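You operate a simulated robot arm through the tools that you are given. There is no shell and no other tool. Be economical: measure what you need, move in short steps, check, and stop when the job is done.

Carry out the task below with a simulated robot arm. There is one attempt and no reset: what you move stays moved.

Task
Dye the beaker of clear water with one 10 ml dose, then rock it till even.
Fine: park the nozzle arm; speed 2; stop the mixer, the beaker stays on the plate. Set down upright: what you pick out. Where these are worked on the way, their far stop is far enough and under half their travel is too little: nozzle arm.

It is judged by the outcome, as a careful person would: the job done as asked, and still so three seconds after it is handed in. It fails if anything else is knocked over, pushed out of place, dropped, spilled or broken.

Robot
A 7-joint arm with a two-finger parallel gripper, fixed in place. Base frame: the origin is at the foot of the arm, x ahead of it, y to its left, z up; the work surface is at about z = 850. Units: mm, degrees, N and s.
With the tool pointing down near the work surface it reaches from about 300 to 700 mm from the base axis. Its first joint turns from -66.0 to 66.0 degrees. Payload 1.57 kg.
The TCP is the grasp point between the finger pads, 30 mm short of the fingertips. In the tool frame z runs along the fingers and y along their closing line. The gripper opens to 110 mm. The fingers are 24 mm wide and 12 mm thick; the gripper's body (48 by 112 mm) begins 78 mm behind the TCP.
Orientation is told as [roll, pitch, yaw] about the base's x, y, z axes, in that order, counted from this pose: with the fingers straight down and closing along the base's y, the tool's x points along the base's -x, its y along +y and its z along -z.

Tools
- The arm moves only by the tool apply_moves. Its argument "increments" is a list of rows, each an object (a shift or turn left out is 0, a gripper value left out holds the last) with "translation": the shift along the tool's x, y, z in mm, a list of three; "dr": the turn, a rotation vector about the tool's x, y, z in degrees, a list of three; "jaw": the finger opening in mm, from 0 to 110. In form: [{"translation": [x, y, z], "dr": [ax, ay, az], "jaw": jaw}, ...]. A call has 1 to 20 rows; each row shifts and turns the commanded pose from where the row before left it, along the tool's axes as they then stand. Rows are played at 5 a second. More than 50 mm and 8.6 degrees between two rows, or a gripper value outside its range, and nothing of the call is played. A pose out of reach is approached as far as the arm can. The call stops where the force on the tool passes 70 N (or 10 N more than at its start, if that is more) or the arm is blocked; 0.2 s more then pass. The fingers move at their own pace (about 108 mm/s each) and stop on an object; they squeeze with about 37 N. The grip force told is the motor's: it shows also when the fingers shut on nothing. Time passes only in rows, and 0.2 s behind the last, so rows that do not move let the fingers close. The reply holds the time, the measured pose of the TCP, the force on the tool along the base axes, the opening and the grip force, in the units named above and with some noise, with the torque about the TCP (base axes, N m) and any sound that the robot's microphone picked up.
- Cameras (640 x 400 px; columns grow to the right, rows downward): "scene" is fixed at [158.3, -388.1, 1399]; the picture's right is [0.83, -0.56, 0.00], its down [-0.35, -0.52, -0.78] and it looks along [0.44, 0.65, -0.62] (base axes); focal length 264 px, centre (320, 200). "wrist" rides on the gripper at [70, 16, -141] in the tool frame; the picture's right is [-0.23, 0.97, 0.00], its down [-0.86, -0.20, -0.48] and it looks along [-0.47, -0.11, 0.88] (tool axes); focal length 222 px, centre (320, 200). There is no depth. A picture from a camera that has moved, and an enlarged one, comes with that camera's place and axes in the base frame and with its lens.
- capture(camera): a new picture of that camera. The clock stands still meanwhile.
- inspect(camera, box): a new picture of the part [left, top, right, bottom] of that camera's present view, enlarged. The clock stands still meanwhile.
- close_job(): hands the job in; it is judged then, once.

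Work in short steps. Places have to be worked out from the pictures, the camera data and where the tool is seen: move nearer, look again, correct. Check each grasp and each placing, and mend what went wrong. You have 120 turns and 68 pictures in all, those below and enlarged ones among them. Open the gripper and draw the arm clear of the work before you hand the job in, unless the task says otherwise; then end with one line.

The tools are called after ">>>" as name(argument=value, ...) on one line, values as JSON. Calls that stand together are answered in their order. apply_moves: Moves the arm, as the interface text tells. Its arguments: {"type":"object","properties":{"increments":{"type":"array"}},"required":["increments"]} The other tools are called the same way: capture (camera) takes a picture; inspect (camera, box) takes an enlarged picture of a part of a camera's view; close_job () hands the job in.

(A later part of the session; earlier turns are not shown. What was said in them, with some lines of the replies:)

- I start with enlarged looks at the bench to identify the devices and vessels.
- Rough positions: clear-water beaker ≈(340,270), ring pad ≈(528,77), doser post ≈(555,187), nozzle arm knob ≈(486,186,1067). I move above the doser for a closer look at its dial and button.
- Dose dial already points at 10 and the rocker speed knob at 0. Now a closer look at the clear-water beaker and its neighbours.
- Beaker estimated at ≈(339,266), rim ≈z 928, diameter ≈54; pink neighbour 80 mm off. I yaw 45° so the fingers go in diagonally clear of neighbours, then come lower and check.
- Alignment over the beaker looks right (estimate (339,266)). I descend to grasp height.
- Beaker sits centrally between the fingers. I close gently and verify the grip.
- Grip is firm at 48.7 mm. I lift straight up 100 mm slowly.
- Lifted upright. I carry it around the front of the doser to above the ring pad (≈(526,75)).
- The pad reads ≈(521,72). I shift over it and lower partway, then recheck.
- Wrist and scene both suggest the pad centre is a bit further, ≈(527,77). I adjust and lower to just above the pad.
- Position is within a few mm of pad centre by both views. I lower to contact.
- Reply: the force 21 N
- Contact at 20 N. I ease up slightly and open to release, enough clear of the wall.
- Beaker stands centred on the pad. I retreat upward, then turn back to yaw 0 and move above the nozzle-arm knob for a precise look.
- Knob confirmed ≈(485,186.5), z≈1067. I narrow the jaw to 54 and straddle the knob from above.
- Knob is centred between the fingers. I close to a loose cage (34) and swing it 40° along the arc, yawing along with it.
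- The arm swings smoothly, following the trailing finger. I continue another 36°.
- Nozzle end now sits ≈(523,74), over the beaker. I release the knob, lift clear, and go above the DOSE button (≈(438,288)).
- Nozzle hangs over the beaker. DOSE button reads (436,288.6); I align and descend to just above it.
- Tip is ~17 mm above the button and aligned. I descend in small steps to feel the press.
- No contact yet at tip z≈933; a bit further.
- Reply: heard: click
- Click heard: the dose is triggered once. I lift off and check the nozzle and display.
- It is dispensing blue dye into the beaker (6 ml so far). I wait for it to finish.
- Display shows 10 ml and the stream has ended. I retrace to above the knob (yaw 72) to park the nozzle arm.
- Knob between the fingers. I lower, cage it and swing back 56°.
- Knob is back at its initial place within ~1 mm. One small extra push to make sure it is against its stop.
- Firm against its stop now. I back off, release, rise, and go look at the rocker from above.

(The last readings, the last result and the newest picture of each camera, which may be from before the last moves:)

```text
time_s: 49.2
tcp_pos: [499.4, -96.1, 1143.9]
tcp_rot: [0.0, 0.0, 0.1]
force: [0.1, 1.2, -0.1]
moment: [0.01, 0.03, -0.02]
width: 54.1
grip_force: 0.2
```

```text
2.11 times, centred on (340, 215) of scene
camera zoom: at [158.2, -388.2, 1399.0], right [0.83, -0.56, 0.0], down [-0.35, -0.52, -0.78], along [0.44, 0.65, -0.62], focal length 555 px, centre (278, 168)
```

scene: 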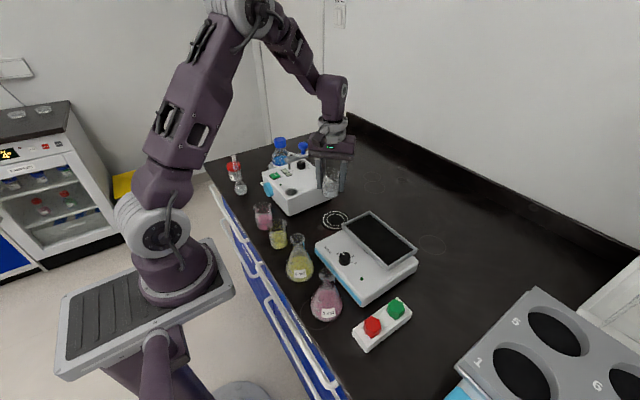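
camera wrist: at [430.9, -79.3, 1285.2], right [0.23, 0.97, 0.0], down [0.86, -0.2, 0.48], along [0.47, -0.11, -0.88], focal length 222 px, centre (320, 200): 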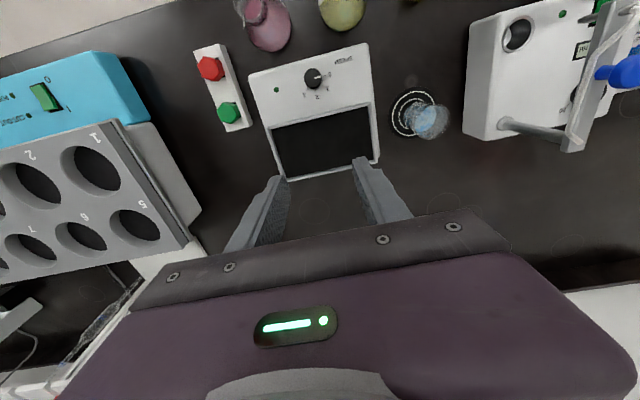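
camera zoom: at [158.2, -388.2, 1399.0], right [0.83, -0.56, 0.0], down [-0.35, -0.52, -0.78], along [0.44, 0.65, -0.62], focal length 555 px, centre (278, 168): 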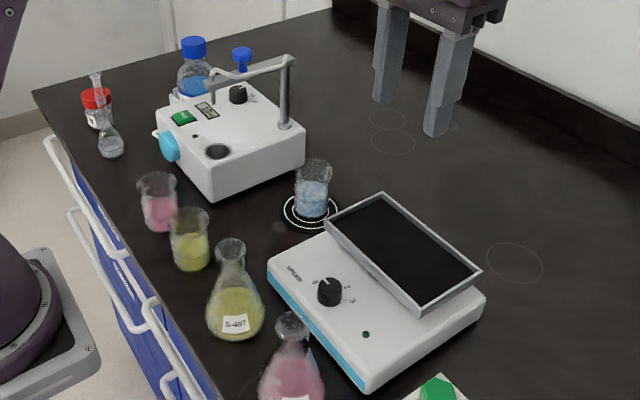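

Pointer is at 0 (+y side); 2 lies 90° clockwise at +x; knob ≈(428,-89), tray centre ≈(521,-93). I go back over the beaker at yaw 45 and lower to grasp height.

>>> apply_moves(increments=[{"translation": [-7, 44, 0], "jaw": 76}, {"translation": [-7, 44, 0]}, {"translation": [-7, 44, 0]}, {"translation": [-8, 42.4, 0]}, {"dr": [0, 0, -7.5]}, {"dr": [0, 0, -7.5]}, {"dr": [0, 0, -7.5]}, {"dr": [0, 0, -7.5]}, {"dr": [0, 0, -7.5]}, {"dr": [0, 0, -7.5]}, {"translation": [0, 0, 45]}, {"translation": [0, 0, 45]}, {"translation": [0, 0, 45]}, {"translation": [0, 0, 15]}, {}])

>>> inspect(camera="wrist", box=[200, 80, 440, 230])

```text
time_s: 52.4
tcp_pos: [528.7, 79.1, 991.4]
tcp_rot: [0.0, 0.0, 45.0]
force: [0.4, 0.1, 0.3]
moment: [0.01, -0.01, 0.01]
width: 76.0
grip_force: 0.0
```

```text
2.67 times, centred on (320, 155) of wrist
camera zoom: at [468.3, 42.2, 1132.6], right [-0.53, 0.85, 0.0], down [0.75, 0.46, 0.48], along [0.41, 0.25, -0.88], focal length 592 px, centre (320, 320)
```

zoom: 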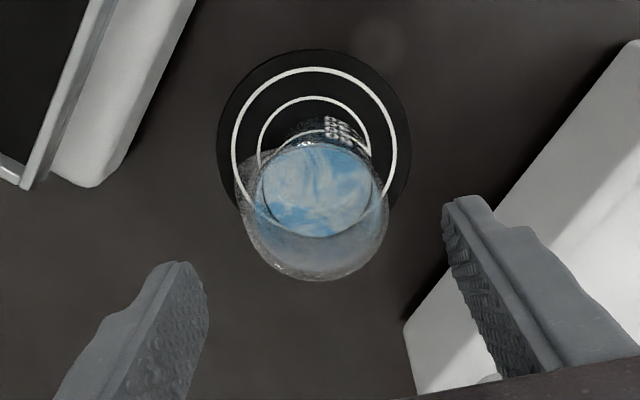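

Beaker centred between the fingers. I descend and close on it.

>>> apply_moves(increments=[{"translation": [0, 0, 30]}, {"translation": [0, 0, 30]}, {"translation": [0, 0, 20]}, {"translation": [0, 0, 15]}, {"jaw": 62}, {"jaw": 40}, {}, {}])

```text
time_s: 54.2
tcp_pos: [528.9, 81.9, 899.1]
tcp_rot: [-0.1, 0.0, 45.0]
force: [0.9, -0.3, 1.2]
moment: [-0.01, -0.04, 0.02]
width: 48.5
grip_force: 37.3
```

Gripped. I lift 115 mm and carry it over the rocker tray.

>>> apply_moves(increments=[{"translation": [0, 0, -10]}, {"translation": [0, 0, -20]}, {"translation": [0, 0, -22]}, {"translation": [0, 0, -22]}, {"translation": [0, 0, -22]}, {"translation": [0, 0, -15]}, {}, {"translation": [8, -7, 0]}, {"translation": [16, -15, 0]}, {"translation": [18, -17, 0]}, {"translation": [18, -17, 0]}, {"translation": [18, -17, 0]}, {"translation": [18, -16, 0]}, {"translation": [16, -14, 0]}, {"translation": [11, -9, 0]}, {"translation": [6, -6, 0]}, {}])

>>> inspect(camera="scene", box=[300, 150, 440, 310])

>>> capture(camera="wrist")

```text
time_s: 57.8
tcp_pos: [521.3, -95.5, 1009.9]
tcp_rot: [0.0, 0.0, 45.0]
force: [0.3, 0.4, -1.3]
moment: [0.01, 0.0, -0.05]
width: 48.8
grip_force: 37.0
```

```text
2.50 times, centred on (370, 230) of scene
camera zoom: at [158.3, -388.2, 1399.0], right [0.83, -0.56, 0.0], down [-0.35, -0.52, -0.78], along [0.44, 0.65, -0.62], focal length 659 px, centre (195, 125)
```

zoom: 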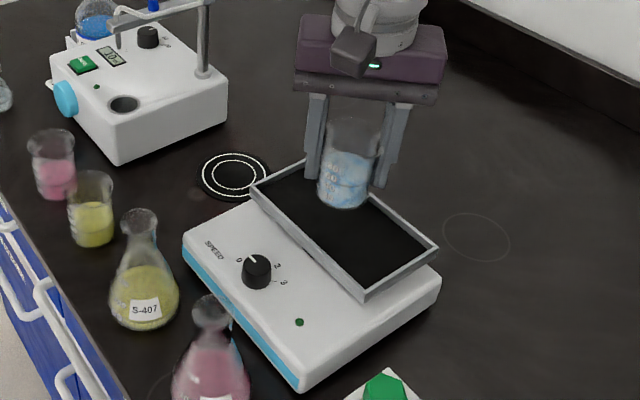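

```text
23 pictures are left
camera wrist: at [459.9, -132.5, 1150.8], right [-0.53, 0.85, 0.0], down [0.75, 0.46, 0.48], along [0.41, 0.25, -0.88], focal length 222 px, centre (320, 200)
```

wrist: 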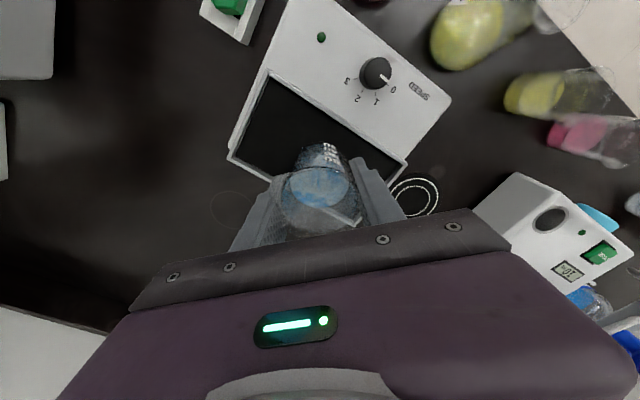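

Beaker is over the tray's centre. I lower 28 mm and then feel for contact.

>>> apply_moves(increments=[{"translation": [0, 0, 14]}, {"translation": [0, 0, 14]}, {}])

>>> inspect(camera="scene", box=[340, 170, 430, 260])

```text
time_s: 58.6
tcp_pos: [520.8, -93.6, 980.9]
tcp_rot: [0.0, 0.1, 45.2]
force: [0.0, 0.9, -1.4]
moment: [-0.04, 0.01, 0.01]
width: 48.6
grip_force: 37.0
```

```text
4.44 times, centred on (385, 215) of scene
camera zoom: at [158.3, -388.1, 1399.0], right [0.83, -0.56, 0.0], down [-0.35, -0.52, -0.78], along [0.44, 0.65, -0.62], focal length 1172 px, centre (31, 133)
```

zoom: 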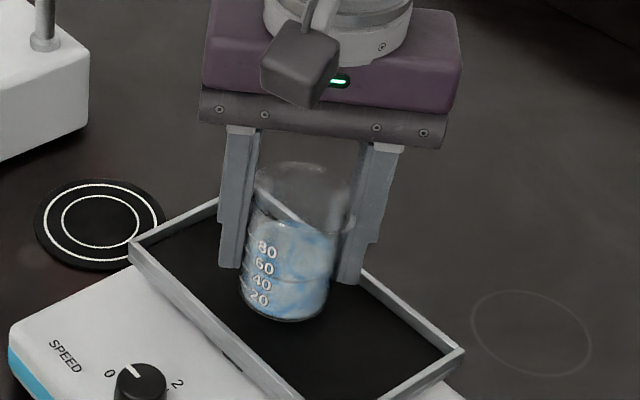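

Clear so far. I continue down in small steps until contact.

>>> apply_moves(increments=[{"translation": [0, 0, 3]}, {"translation": [0, 0, 3]}, {"translation": [0, 0, 2]}])

```text
time_s: 59.4
tcp_pos: [521.6, -93.7, 974.8]
tcp_rot: [0.0, 0.0, 45.0]
force: [-0.5, 0.5, -1.3]
moment: [0.0, -0.04, 0.0]
width: 48.4
grip_force: 37.2
```

>>> apply_moves(increments=[{"translation": [0, 0, 2]}, {"translation": [0, 0, 2]}, {}])

```text
time_s: 60.2
tcp_pos: [522.2, -94.2, 970.6]
tcp_rot: [0.0, -0.1, 45.0]
force: [-0.3, -0.4, -0.5]
moment: [0.0, 0.01, 0.01]
width: 48.7
grip_force: 37.2
```

>>> apply_moves(increments=[{"translation": [0, 0, 2]}, {"translation": [0, 0, 1.5]}, {}])

>>> inspect(camera="scene", box=[340, 170, 430, 260])

```text
time_s: 61.0
tcp_pos: [521.4, -94.6, 967.6]
tcp_rot: [-0.1, 0.0, 45.0]
force: [-3.6, 1.5, 21.3]
moment: [0.2, 0.25, 0.03]
width: 48.6
grip_force: 37.1
```

```text
4.44 times, centred on (385, 215) of scene
camera zoom: at [157.8, -388.1, 1399.1], right [0.83, -0.56, 0.0], down [-0.35, -0.52, -0.78], along [0.44, 0.65, -0.62], focal length 1172 px, centre (31, 133)
```

zoom: 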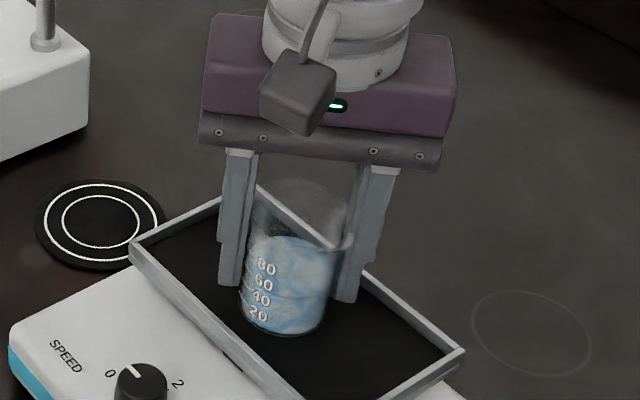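

Contact at 21 N, standing in the tray. I ease up 1 mm, open modestly and rise.

>>> apply_moves(increments=[{"translation": [0, 0, -1]}, {"jaw": 56}, {"jaw": 62}, {}, {"translation": [0, 0, -20]}, {"translation": [0, 0, -40]}, {"translation": [0, 0, -45]}, {"translation": [0, 0, -45]}, {}])

>>> inspect(camera="scene", box=[320, 170, 440, 310])

>>> inspect(camera="wrist", box=[200, 20, 440, 220])

```text
time_s: 63.0
tcp_pos: [522.8, -93.6, 1116.1]
tcp_rot: [0.0, 0.1, 45.1]
force: [0.0, 0.1, -0.6]
moment: [-0.01, 0.02, 0.0]
width: 61.8
grip_force: 0.0
```

```text
2.86 times, centred on (380, 240) of scene
camera zoom: at [158.3, -388.1, 1399.0], right [0.83, -0.56, 0.0], down [-0.35, -0.52, -0.78], along [0.44, 0.65, -0.62], focal length 753 px, centre (149, 86)
```

zoom: 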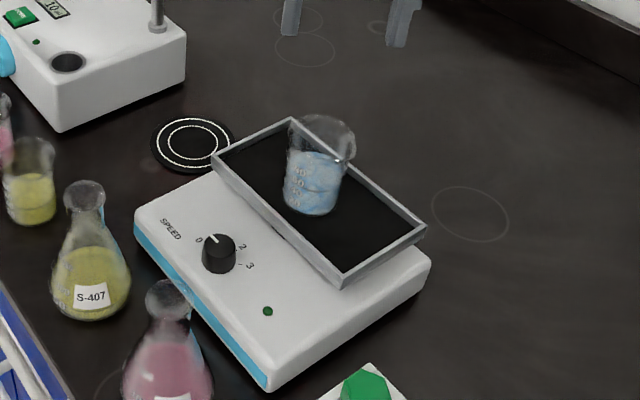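

```text
2.00 times, centred on (320, 120) of wrist
camera zoom: at [462.9, -131.0, 1257.2], right [-0.53, 0.85, 0.0], down [0.75, 0.46, 0.48], along [0.41, 0.25, -0.88], focal length 444 px, centre (320, 360)
```

zoom: 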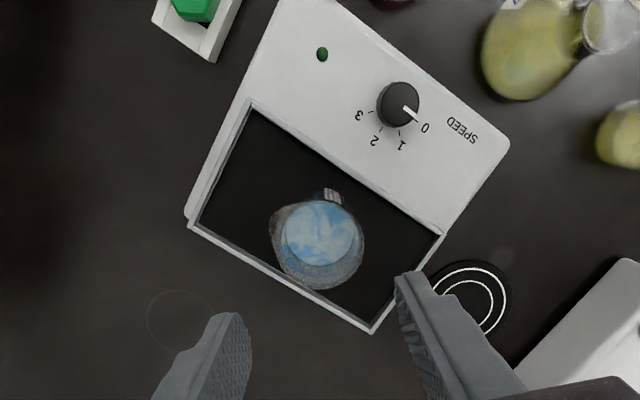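

Beaker stands centred in the tray. Now the speed knob at ≈(428.5,-91): I move over it and lower to just above.

>>> apply_moves(increments=[{"translation": [32, 34, 0], "jaw": 50}, {"translation": [32.5, 34.7, 0]}, {"translation": [0, 0, 40]}, {"translation": [0, 0, 40]}, {"translation": [0, 0, 40]}, {}])

>>> inspect(camera="wrist", box=[200, 60, 440, 220])

>>> inspect(camera="scene", box=[290, 170, 420, 310])

```text
time_s: 64.4
tcp_pos: [428.3, -90.4, 997.2]
tcp_rot: [0.0, 0.1, 45.1]
force: [0.2, -0.9, 1.4]
moment: [0.01, 0.01, -0.02]
width: 50.2
grip_force: 0.1
```

```text
2.50 times, centred on (320, 140) of wrist
camera zoom: at [367.2, -128.0, 1137.6], right [-0.53, 0.85, 0.0], down [0.74, 0.46, 0.48], along [0.41, 0.25, -0.88], focal length 555 px, centre (320, 350)
```

zoom: 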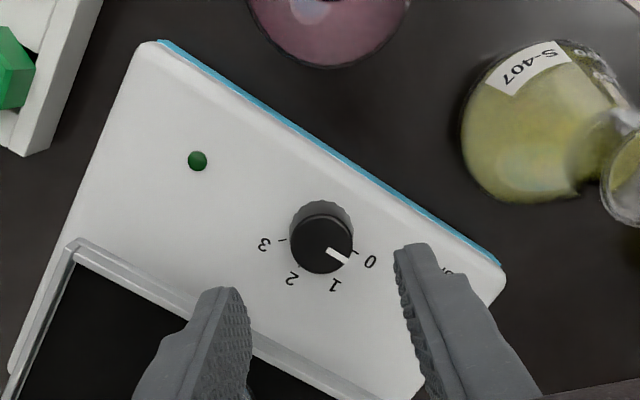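

```text
2.86 times, centred on (355, 240) of scene
camera zoom: at [158.3, -388.1, 1399.0], right [0.83, -0.56, 0.0], down [-0.35, -0.52, -0.78], along [0.44, 0.65, -0.62], focal length 753 px, centre (220, 86)
```

zoom: 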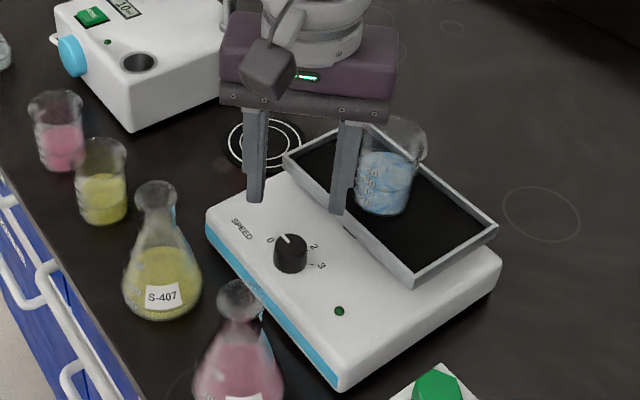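

Knob top works out at z≈915, aligned with the TCP. I lower with jaw 42 so the tips straddle it, then close.

>>> apply_moves(increments=[{"translation": [0, 0, 25], "jaw": 42}, {"translation": [0, 0, 20]}, {"translation": [0, 0, 10]}, {"translation": [0, 0, 6]}, {}])

>>> inspect(camera="scene", box=[300, 210, 400, 290])

```text
time_s: 65.6
tcp_pos: [427.9, -91.7, 936.8]
tcp_rot: [0.0, -0.1, 44.9]
force: [-0.2, -0.4, -0.3]
moment: [-0.03, -0.03, 0.01]
width: 41.9
grip_force: 0.0
```

```text
5.00 times, centred on (350, 250) of scene
camera zoom: at [158.3, -388.1, 1399.0], right [0.83, -0.56, 0.0], down [-0.35, -0.52, -0.78], along [0.44, 0.65, -0.62], focal length 1318 px, centre (170, -50)
```

zoom: 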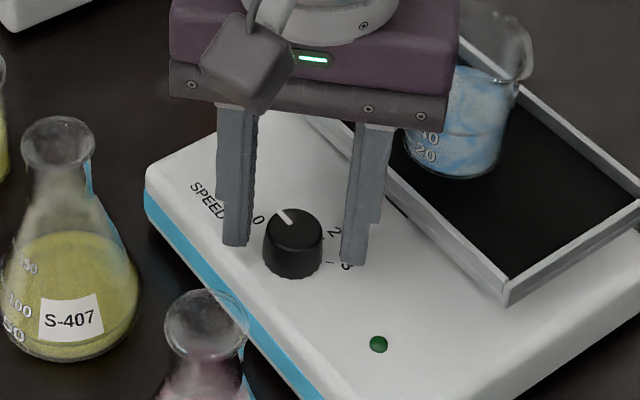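

Well placed; I go 4 mm lower and close on the knob.

>>> apply_moves(increments=[{"translation": [0, 0, 3]}, {"jaw": 15}, {}, {}])

```text
time_s: 66.6
tcp_pos: [427.5, -90.5, 934.5]
tcp_rot: [0.0, 0.0, 45.0]
force: [-6.3, 10.2, 8.1]
moment: [0.27, 0.23, 0.02]
width: 26.7
grip_force: 37.3
```

Gripped at 26.7 mm with a slight side load; I relieve it by 1.5 mm, then turn the knob 90° clockwise.

>>> apply_moves(increments=[{"translation": [0, 1.5, -0.7]}, {"dr": [0, 0, 7.5]}, {"dr": [0, 0, 7.5]}, {"dr": [0, 0, 7.5]}, {"dr": [0, 0, 7.5]}, {"dr": [0, 0, 7.5]}, {"dr": [0, 0, 7.5]}, {"dr": [0, 0, 7.5]}, {"dr": [0, 0, 7.5]}, {"dr": [0, 0, 7.5]}, {"dr": [0, 0, 7.5]}, {"dr": [0, 0, 7.5]}, {"dr": [0, 0, 7.5]}, {}])

>>> inspect(camera="scene", box=[300, 190, 430, 290])

```text
time_s: 69.6
tcp_pos: [426.9, -89.0, 935.3]
tcp_rot: [0.1, 0.0, -45.0]
force: [20.2, 27.5, 1.4]
moment: [1.33, -0.2, 0.05]
width: 26.7
grip_force: 37.5
```

```text
4.00 times, centred on (365, 240) of scene
camera zoom: at [158.8, -387.4, 1399.2], right [0.83, -0.56, 0.0], down [-0.35, -0.52, -0.78], along [0.44, 0.65, -0.62], focal length 1054 px, centre (140, 40)
```

zoom: 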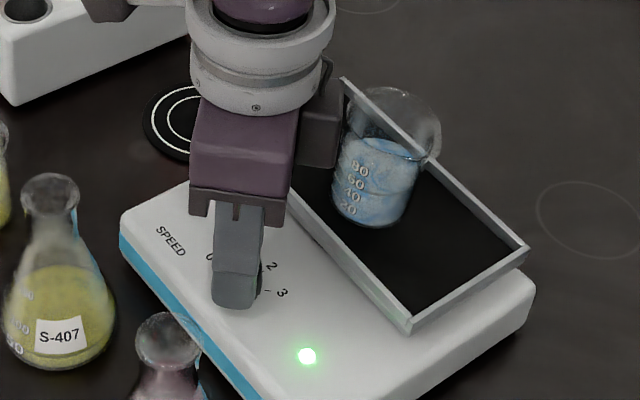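

Rocker is running (LED on). I release the knob to drop the side load, rise and check the pointer position.

>>> apply_moves(increments=[{"jaw": 42}, {}, {"translation": [0, 0, -30]}, {"translation": [0, 0, -40]}, {}])

>>> inspect(camera="wrist", box=[200, 40, 440, 220])

>>> inspect(camera="scene", box=[300, 190, 430, 290])

```text
time_s: 70.8
tcp_pos: [425.7, -91.8, 1005.9]
tcp_rot: [0.0, 0.0, -45.0]
force: [-0.3, -0.1, -0.5]
moment: [-0.02, -0.03, 0.03]
width: 42.0
grip_force: 0.1
```

```text
2.22 times, centred on (320, 130) of wrist
camera zoom: at [387.6, -30.4, 1147.3], right [0.85, 0.53, 0.0], down [0.46, -0.75, 0.48], along [0.25, -0.41, -0.88], focal length 494 px, centre (320, 356)
```

zoom: 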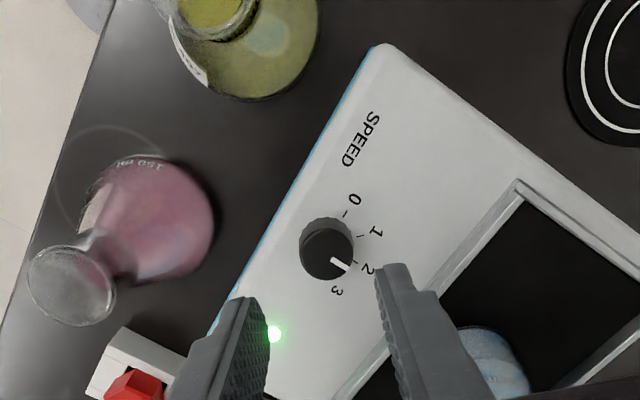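

```text
4.00 times, centred on (365, 240) of scene
camera zoom: at [158.3, -388.1, 1399.0], right [0.83, -0.56, 0.0], down [-0.35, -0.52, -0.78], along [0.44, 0.65, -0.62], focal length 1054 px, centre (140, 40)
```

zoom: 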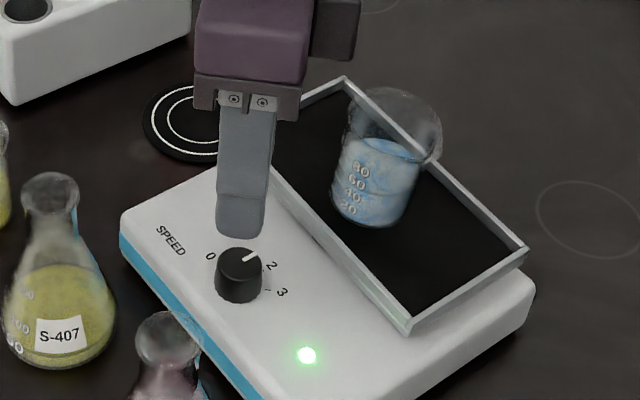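

Pointer appears at 2. I wait while it rocks, and take an enlarged look at the pointer.

>>> apply_moves(increments=[{"translation": [0, 0, -30]}, {}, {}, {}, {}, {}, {}, {}, {}, {}, {}, {}, {}, {}, {}, {}, {}, {}, {}, {}])

>>> inspect(camera="wrist", box=[300, 80, 350, 140])

>>> inspect(camera="scene", box=[340, 190, 430, 280])

```text
time_s: 75.0
tcp_pos: [424.7, -89.4, 1034.9]
tcp_rot: [0.0, -0.1, -45.0]
force: [-0.7, 0.4, -0.8]
moment: [0.0, -0.03, -0.01]
width: 42.1
grip_force: 0.1
```

```text
6.67 times, centred on (325, 110) of wrist
camera zoom: at [388.2, -29.9, 1176.8], right [0.85, 0.53, 0.0], down [0.46, -0.75, 0.48], along [0.25, -0.41, -0.88], focal length 1481 px, centre (287, 800)
```

zoom: 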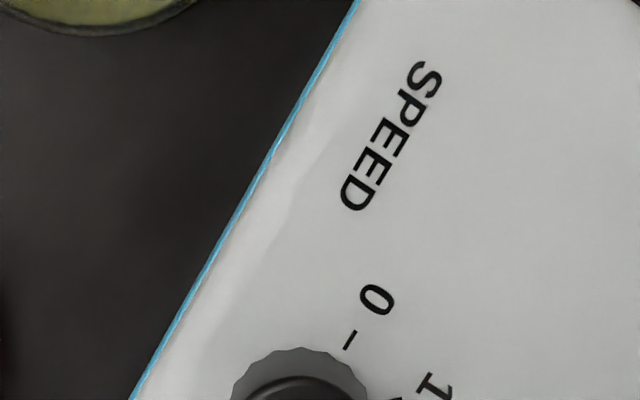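

```text
4.44 times, centred on (385, 235) of scene
camera zoom: at [158.3, -388.1, 1399.0], right [0.83, -0.56, 0.0], down [-0.35, -0.52, -0.78], along [0.44, 0.65, -0.62], focal length 1172 px, centre (31, 44)
```

zoom: 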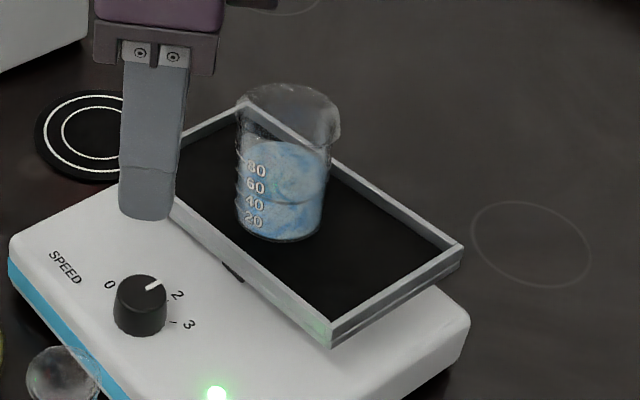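

The tray is rocking and the pointer direction computes to +x, i.e. 2. The dye is still streaky, so I wait more.

>>> apply_moves(increments=[{}, {}, {}, {}, {}, {}, {}, {}, {}, {}, {}, {}, {}, {}, {}, {}, {}, {}, {}, {}])

>>> apply_moves(increments=[{}, {}, {}, {}, {}, {}, {}, {}, {}, {}, {}, {}, {}, {}, {}, {}, {}, {}, {}, {}])

>>> inspect(camera="scene", box=[340, 190, 430, 280])

```text
time_s: 79.2
tcp_pos: [426.1, -91.2, 1035.8]
tcp_rot: [0.0, 0.1, -45.0]
force: [-0.6, -0.2, 0.3]
moment: [0.0, 0.01, 0.03]
width: 41.9
grip_force: 0.1
```

```text
time_s: 83.4
tcp_pos: [426.6, -90.8, 1034.7]
tcp_rot: [0.0, 0.0, -45.1]
force: [-1.0, 0.9, -0.1]
moment: [0.02, 0.0, -0.02]
width: 42.0
grip_force: 0.1
```

```text
4.44 times, centred on (385, 235) of scene
camera zoom: at [158.3, -388.1, 1399.0], right [0.83, -0.56, 0.0], down [-0.35, -0.52, -0.78], along [0.44, 0.65, -0.62], focal length 1172 px, centre (31, 44)
```

zoom: 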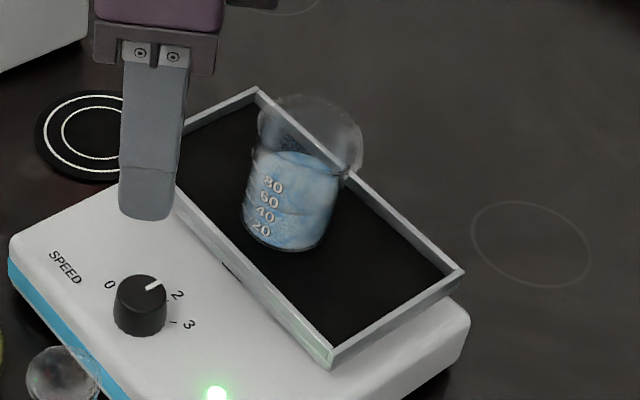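

Getting more even but faintly mottled; the beaker stays put. I keep waiting.

>>> apply_moves(increments=[{}, {}, {}, {}, {}, {}, {}, {}, {}, {}, {}, {}, {}, {}, {}, {}, {}, {}, {}, {}])

>>> apply_moves(increments=[{}, {}, {}, {}, {}, {}, {}, {}, {}, {}, {}, {}, {}, {}, {}, {}, {}, {}, {}, {}])

>>> apply_moves(increments=[{}, {}, {}, {}, {}, {}, {}, {}, {}, {}, {}, {}, {}, {}, {}, {}, {}, {}, {}, {}])

>>> inspect(camera="scene", box=[340, 190, 430, 280])

```text
time_s: 87.6
tcp_pos: [425.8, -91.5, 1035.6]
tcp_rot: [0.0, 0.0, -45.0]
force: [-1.3, 0.0, 0.0]
moment: [0.01, 0.03, -0.01]
width: 42.1
grip_force: 0.0
```

```text
time_s: 91.8
tcp_pos: [426.3, -90.8, 1036.6]
tcp_rot: [0.0, 0.0, -45.0]
force: [-0.1, -0.1, -0.8]
moment: [-0.02, -0.03, 0.02]
width: 42.3
grip_force: 0.0
```

```text
time_s: 96.0
tcp_pos: [426.4, -91.4, 1035.4]
tcp_rot: [0.0, 0.0, -45.1]
force: [-0.2, -0.1, 0.7]
moment: [-0.04, 0.01, 0.01]
width: 41.9
grip_force: 0.0
```

```text
4.44 times, centred on (385, 235) of scene
camera zoom: at [158.3, -388.1, 1399.0], right [0.83, -0.56, 0.0], down [-0.35, -0.52, -0.78], along [0.44, 0.65, -0.62], focal length 1172 px, centre (31, 44)
```

zoom: 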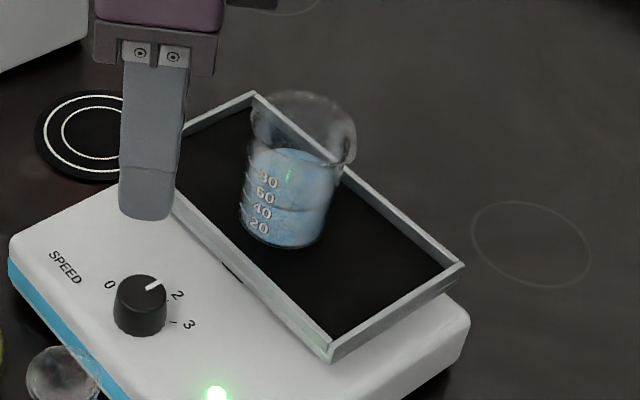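

Nearly uniform now. A little longer to be certain.

>>> apply_moves(increments=[{}, {}, {}, {}, {}, {}, {}, {}, {}, {}, {}, {}, {}, {}, {}, {}, {}, {}, {}, {}])

>>> apply_moves(increments=[{}, {}, {}, {}, {}, {}, {}, {}, {}, {}, {}, {}, {}, {}, {}, {}, {}, {}, {}, {}])

>>> inspect(camera="scene", box=[365, 195, 425, 255])

```text
time_s: 100.2
tcp_pos: [426.4, -91.4, 1036.6]
tcp_rot: [0.0, 0.0, -45.0]
force: [-0.3, 0.2, 0.4]
moment: [0.0, -0.02, 0.0]
width: 42.1
grip_force: 0.1
```

```text
time_s: 104.4
tcp_pos: [426.2, -90.5, 1035.7]
tcp_rot: [0.0, 0.0, -45.1]
force: [-0.6, -0.9, -0.9]
moment: [-0.02, 0.03, 0.0]
width: 42.0
grip_force: 0.1
```

```text
6.67 times, centred on (395, 225) of scene
camera zoom: at [158.3, -388.1, 1399.0], right [0.83, -0.56, 0.0], down [-0.35, -0.52, -0.78], along [0.44, 0.65, -0.62], focal length 1757 px, centre (-180, 33)
```

zoom: 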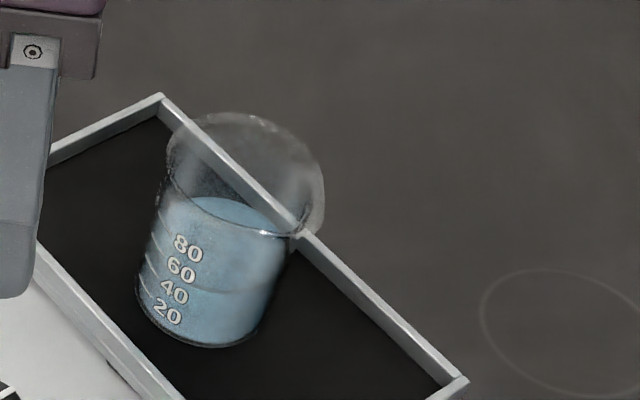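

Evenly blue now. I go back down on the knob (recentred 3 mm along the closing line) and grip it.

>>> apply_moves(increments=[{"translation": [0, 3.2, 25]}, {"translation": [0, 0, 35]}, {"translation": [0, 0, 25]}, {"translation": [0, 0, 10]}, {"translation": [0, 0, 5]}, {"jaw": 34}, {"jaw": 15}, {}, {}])

```text
time_s: 106.4
tcp_pos: [427.6, -88.6, 934.5]
tcp_rot: [-0.1, 0.0, -45.1]
force: [1.2, 1.3, -7.1]
moment: [-0.07, -0.15, -0.01]
width: 27.0
grip_force: 37.2
```

Gripped with little side load. I turn it back 90° counter-clockwise to 0, plus a touch to seat it at the stop.

>>> apply_moves(increments=[{"dr": [0, 0, -7.5]}, {"dr": [0, 0, -7.5]}, {"dr": [0, 0, -7.5]}, {"dr": [0, 0, -7.5]}, {"dr": [0, 0, -7.5]}, {"dr": [0, 0, -7.5]}, {"dr": [0, 0, -7.5]}, {"dr": [0, 0, -7.5]}, {"dr": [0, 0, -7.5]}, {"dr": [0, 0, -7.5]}, {"dr": [0, 0, -7.5]}, {"dr": [0, 0, -7.5]}, {}, {"jaw": 42}, {}, {"translation": [0, 0, -30]}, {"translation": [0, 0, -40]}, {"translation": [0, 0, -45]}, {"translation": [0, 0, -45]}, {}])

>>> inspect(camera="scene", box=[300, 180, 430, 310])

```text
time_s: 110.6
tcp_pos: [426.8, -89.4, 1092.8]
tcp_rot: [0.0, 0.0, 45.0]
force: [-0.4, -0.4, -0.1]
moment: [0.01, -0.04, 0.01]
width: 41.8
grip_force: 0.1
```

```text
3.08 times, centred on (365, 245) of scene
camera zoom: at [158.3, -388.1, 1399.0], right [0.83, -0.56, 0.0], down [-0.35, -0.52, -0.78], along [0.44, 0.65, -0.62], focal length 811 px, centre (182, 62)
```

zoom: 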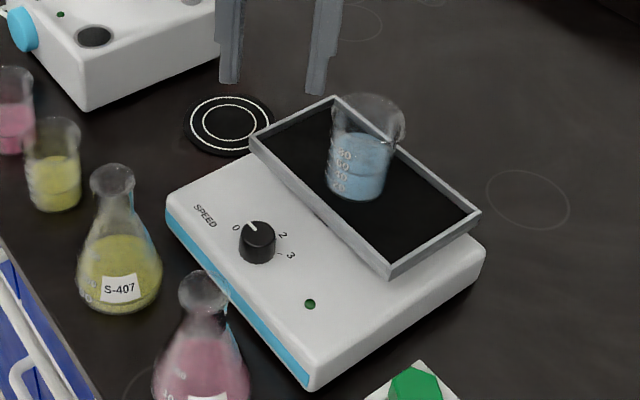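

LED is off, pointer at 0, beaker upright on the plate. I open the gripper, draw the arm up clear and take a final look.

>>> apply_moves(increments=[{"translation": [0, 0, -45], "jaw": 110}, {"translation": [0, 0, -40]}, {"translation": [20, 20, 0]}, {}, {}, {}, {}, {}])

>>> capture(camera="scene")

>>> inspect(camera="scene", box=[220, 120, 430, 300])

```text
time_s: 112.4
tcp_pos: [399.4, -90.2, 1180.2]
tcp_rot: [-0.1, 0.0, 45.0]
force: [-0.1, 0.0, -0.8]
moment: [0.0, 0.0, -0.04]
width: 110.2
grip_force: 0.1
```

```text
6 pictures are left
```

scene: 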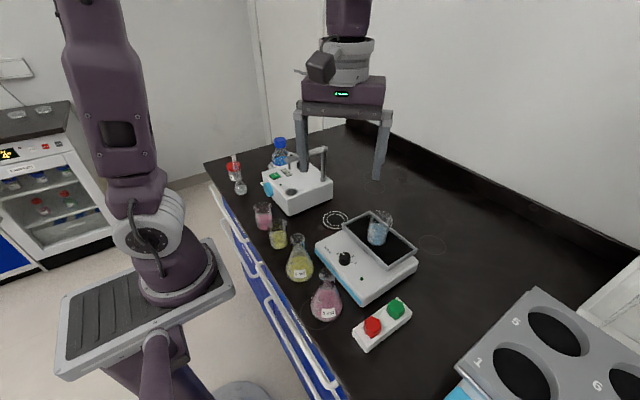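

```text
2.22 times, centred on (325, 210) of scene
camera zoom: at [158.3, -388.1, 1399.0], right [0.83, -0.56, 0.0], down [-0.35, -0.52, -0.78], along [0.44, 0.65, -0.62], focal length 586 px, centre (309, 178)
```

zoom: 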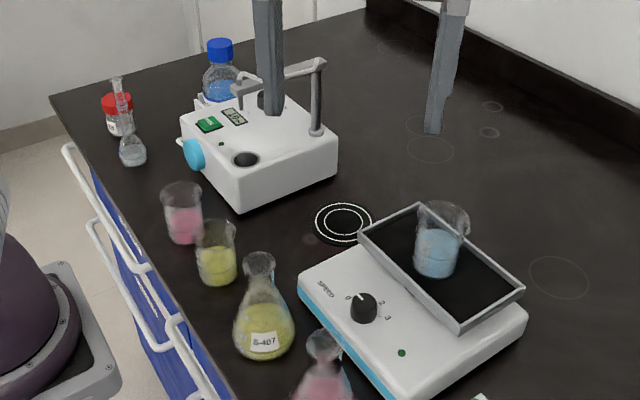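

The nozzle arm is parked, the mixer is stopped, the beaker is evenly blue on the plate, and everything else is in place. I hand the job in.

>>> close_job()

```text
The job is handed in.
```

The beaker got one 10 ml dose of dye and was rocked at speed 2 until evenly blue; it stands upright on the stopped mixer's plate, and the nozzle arm is parked.
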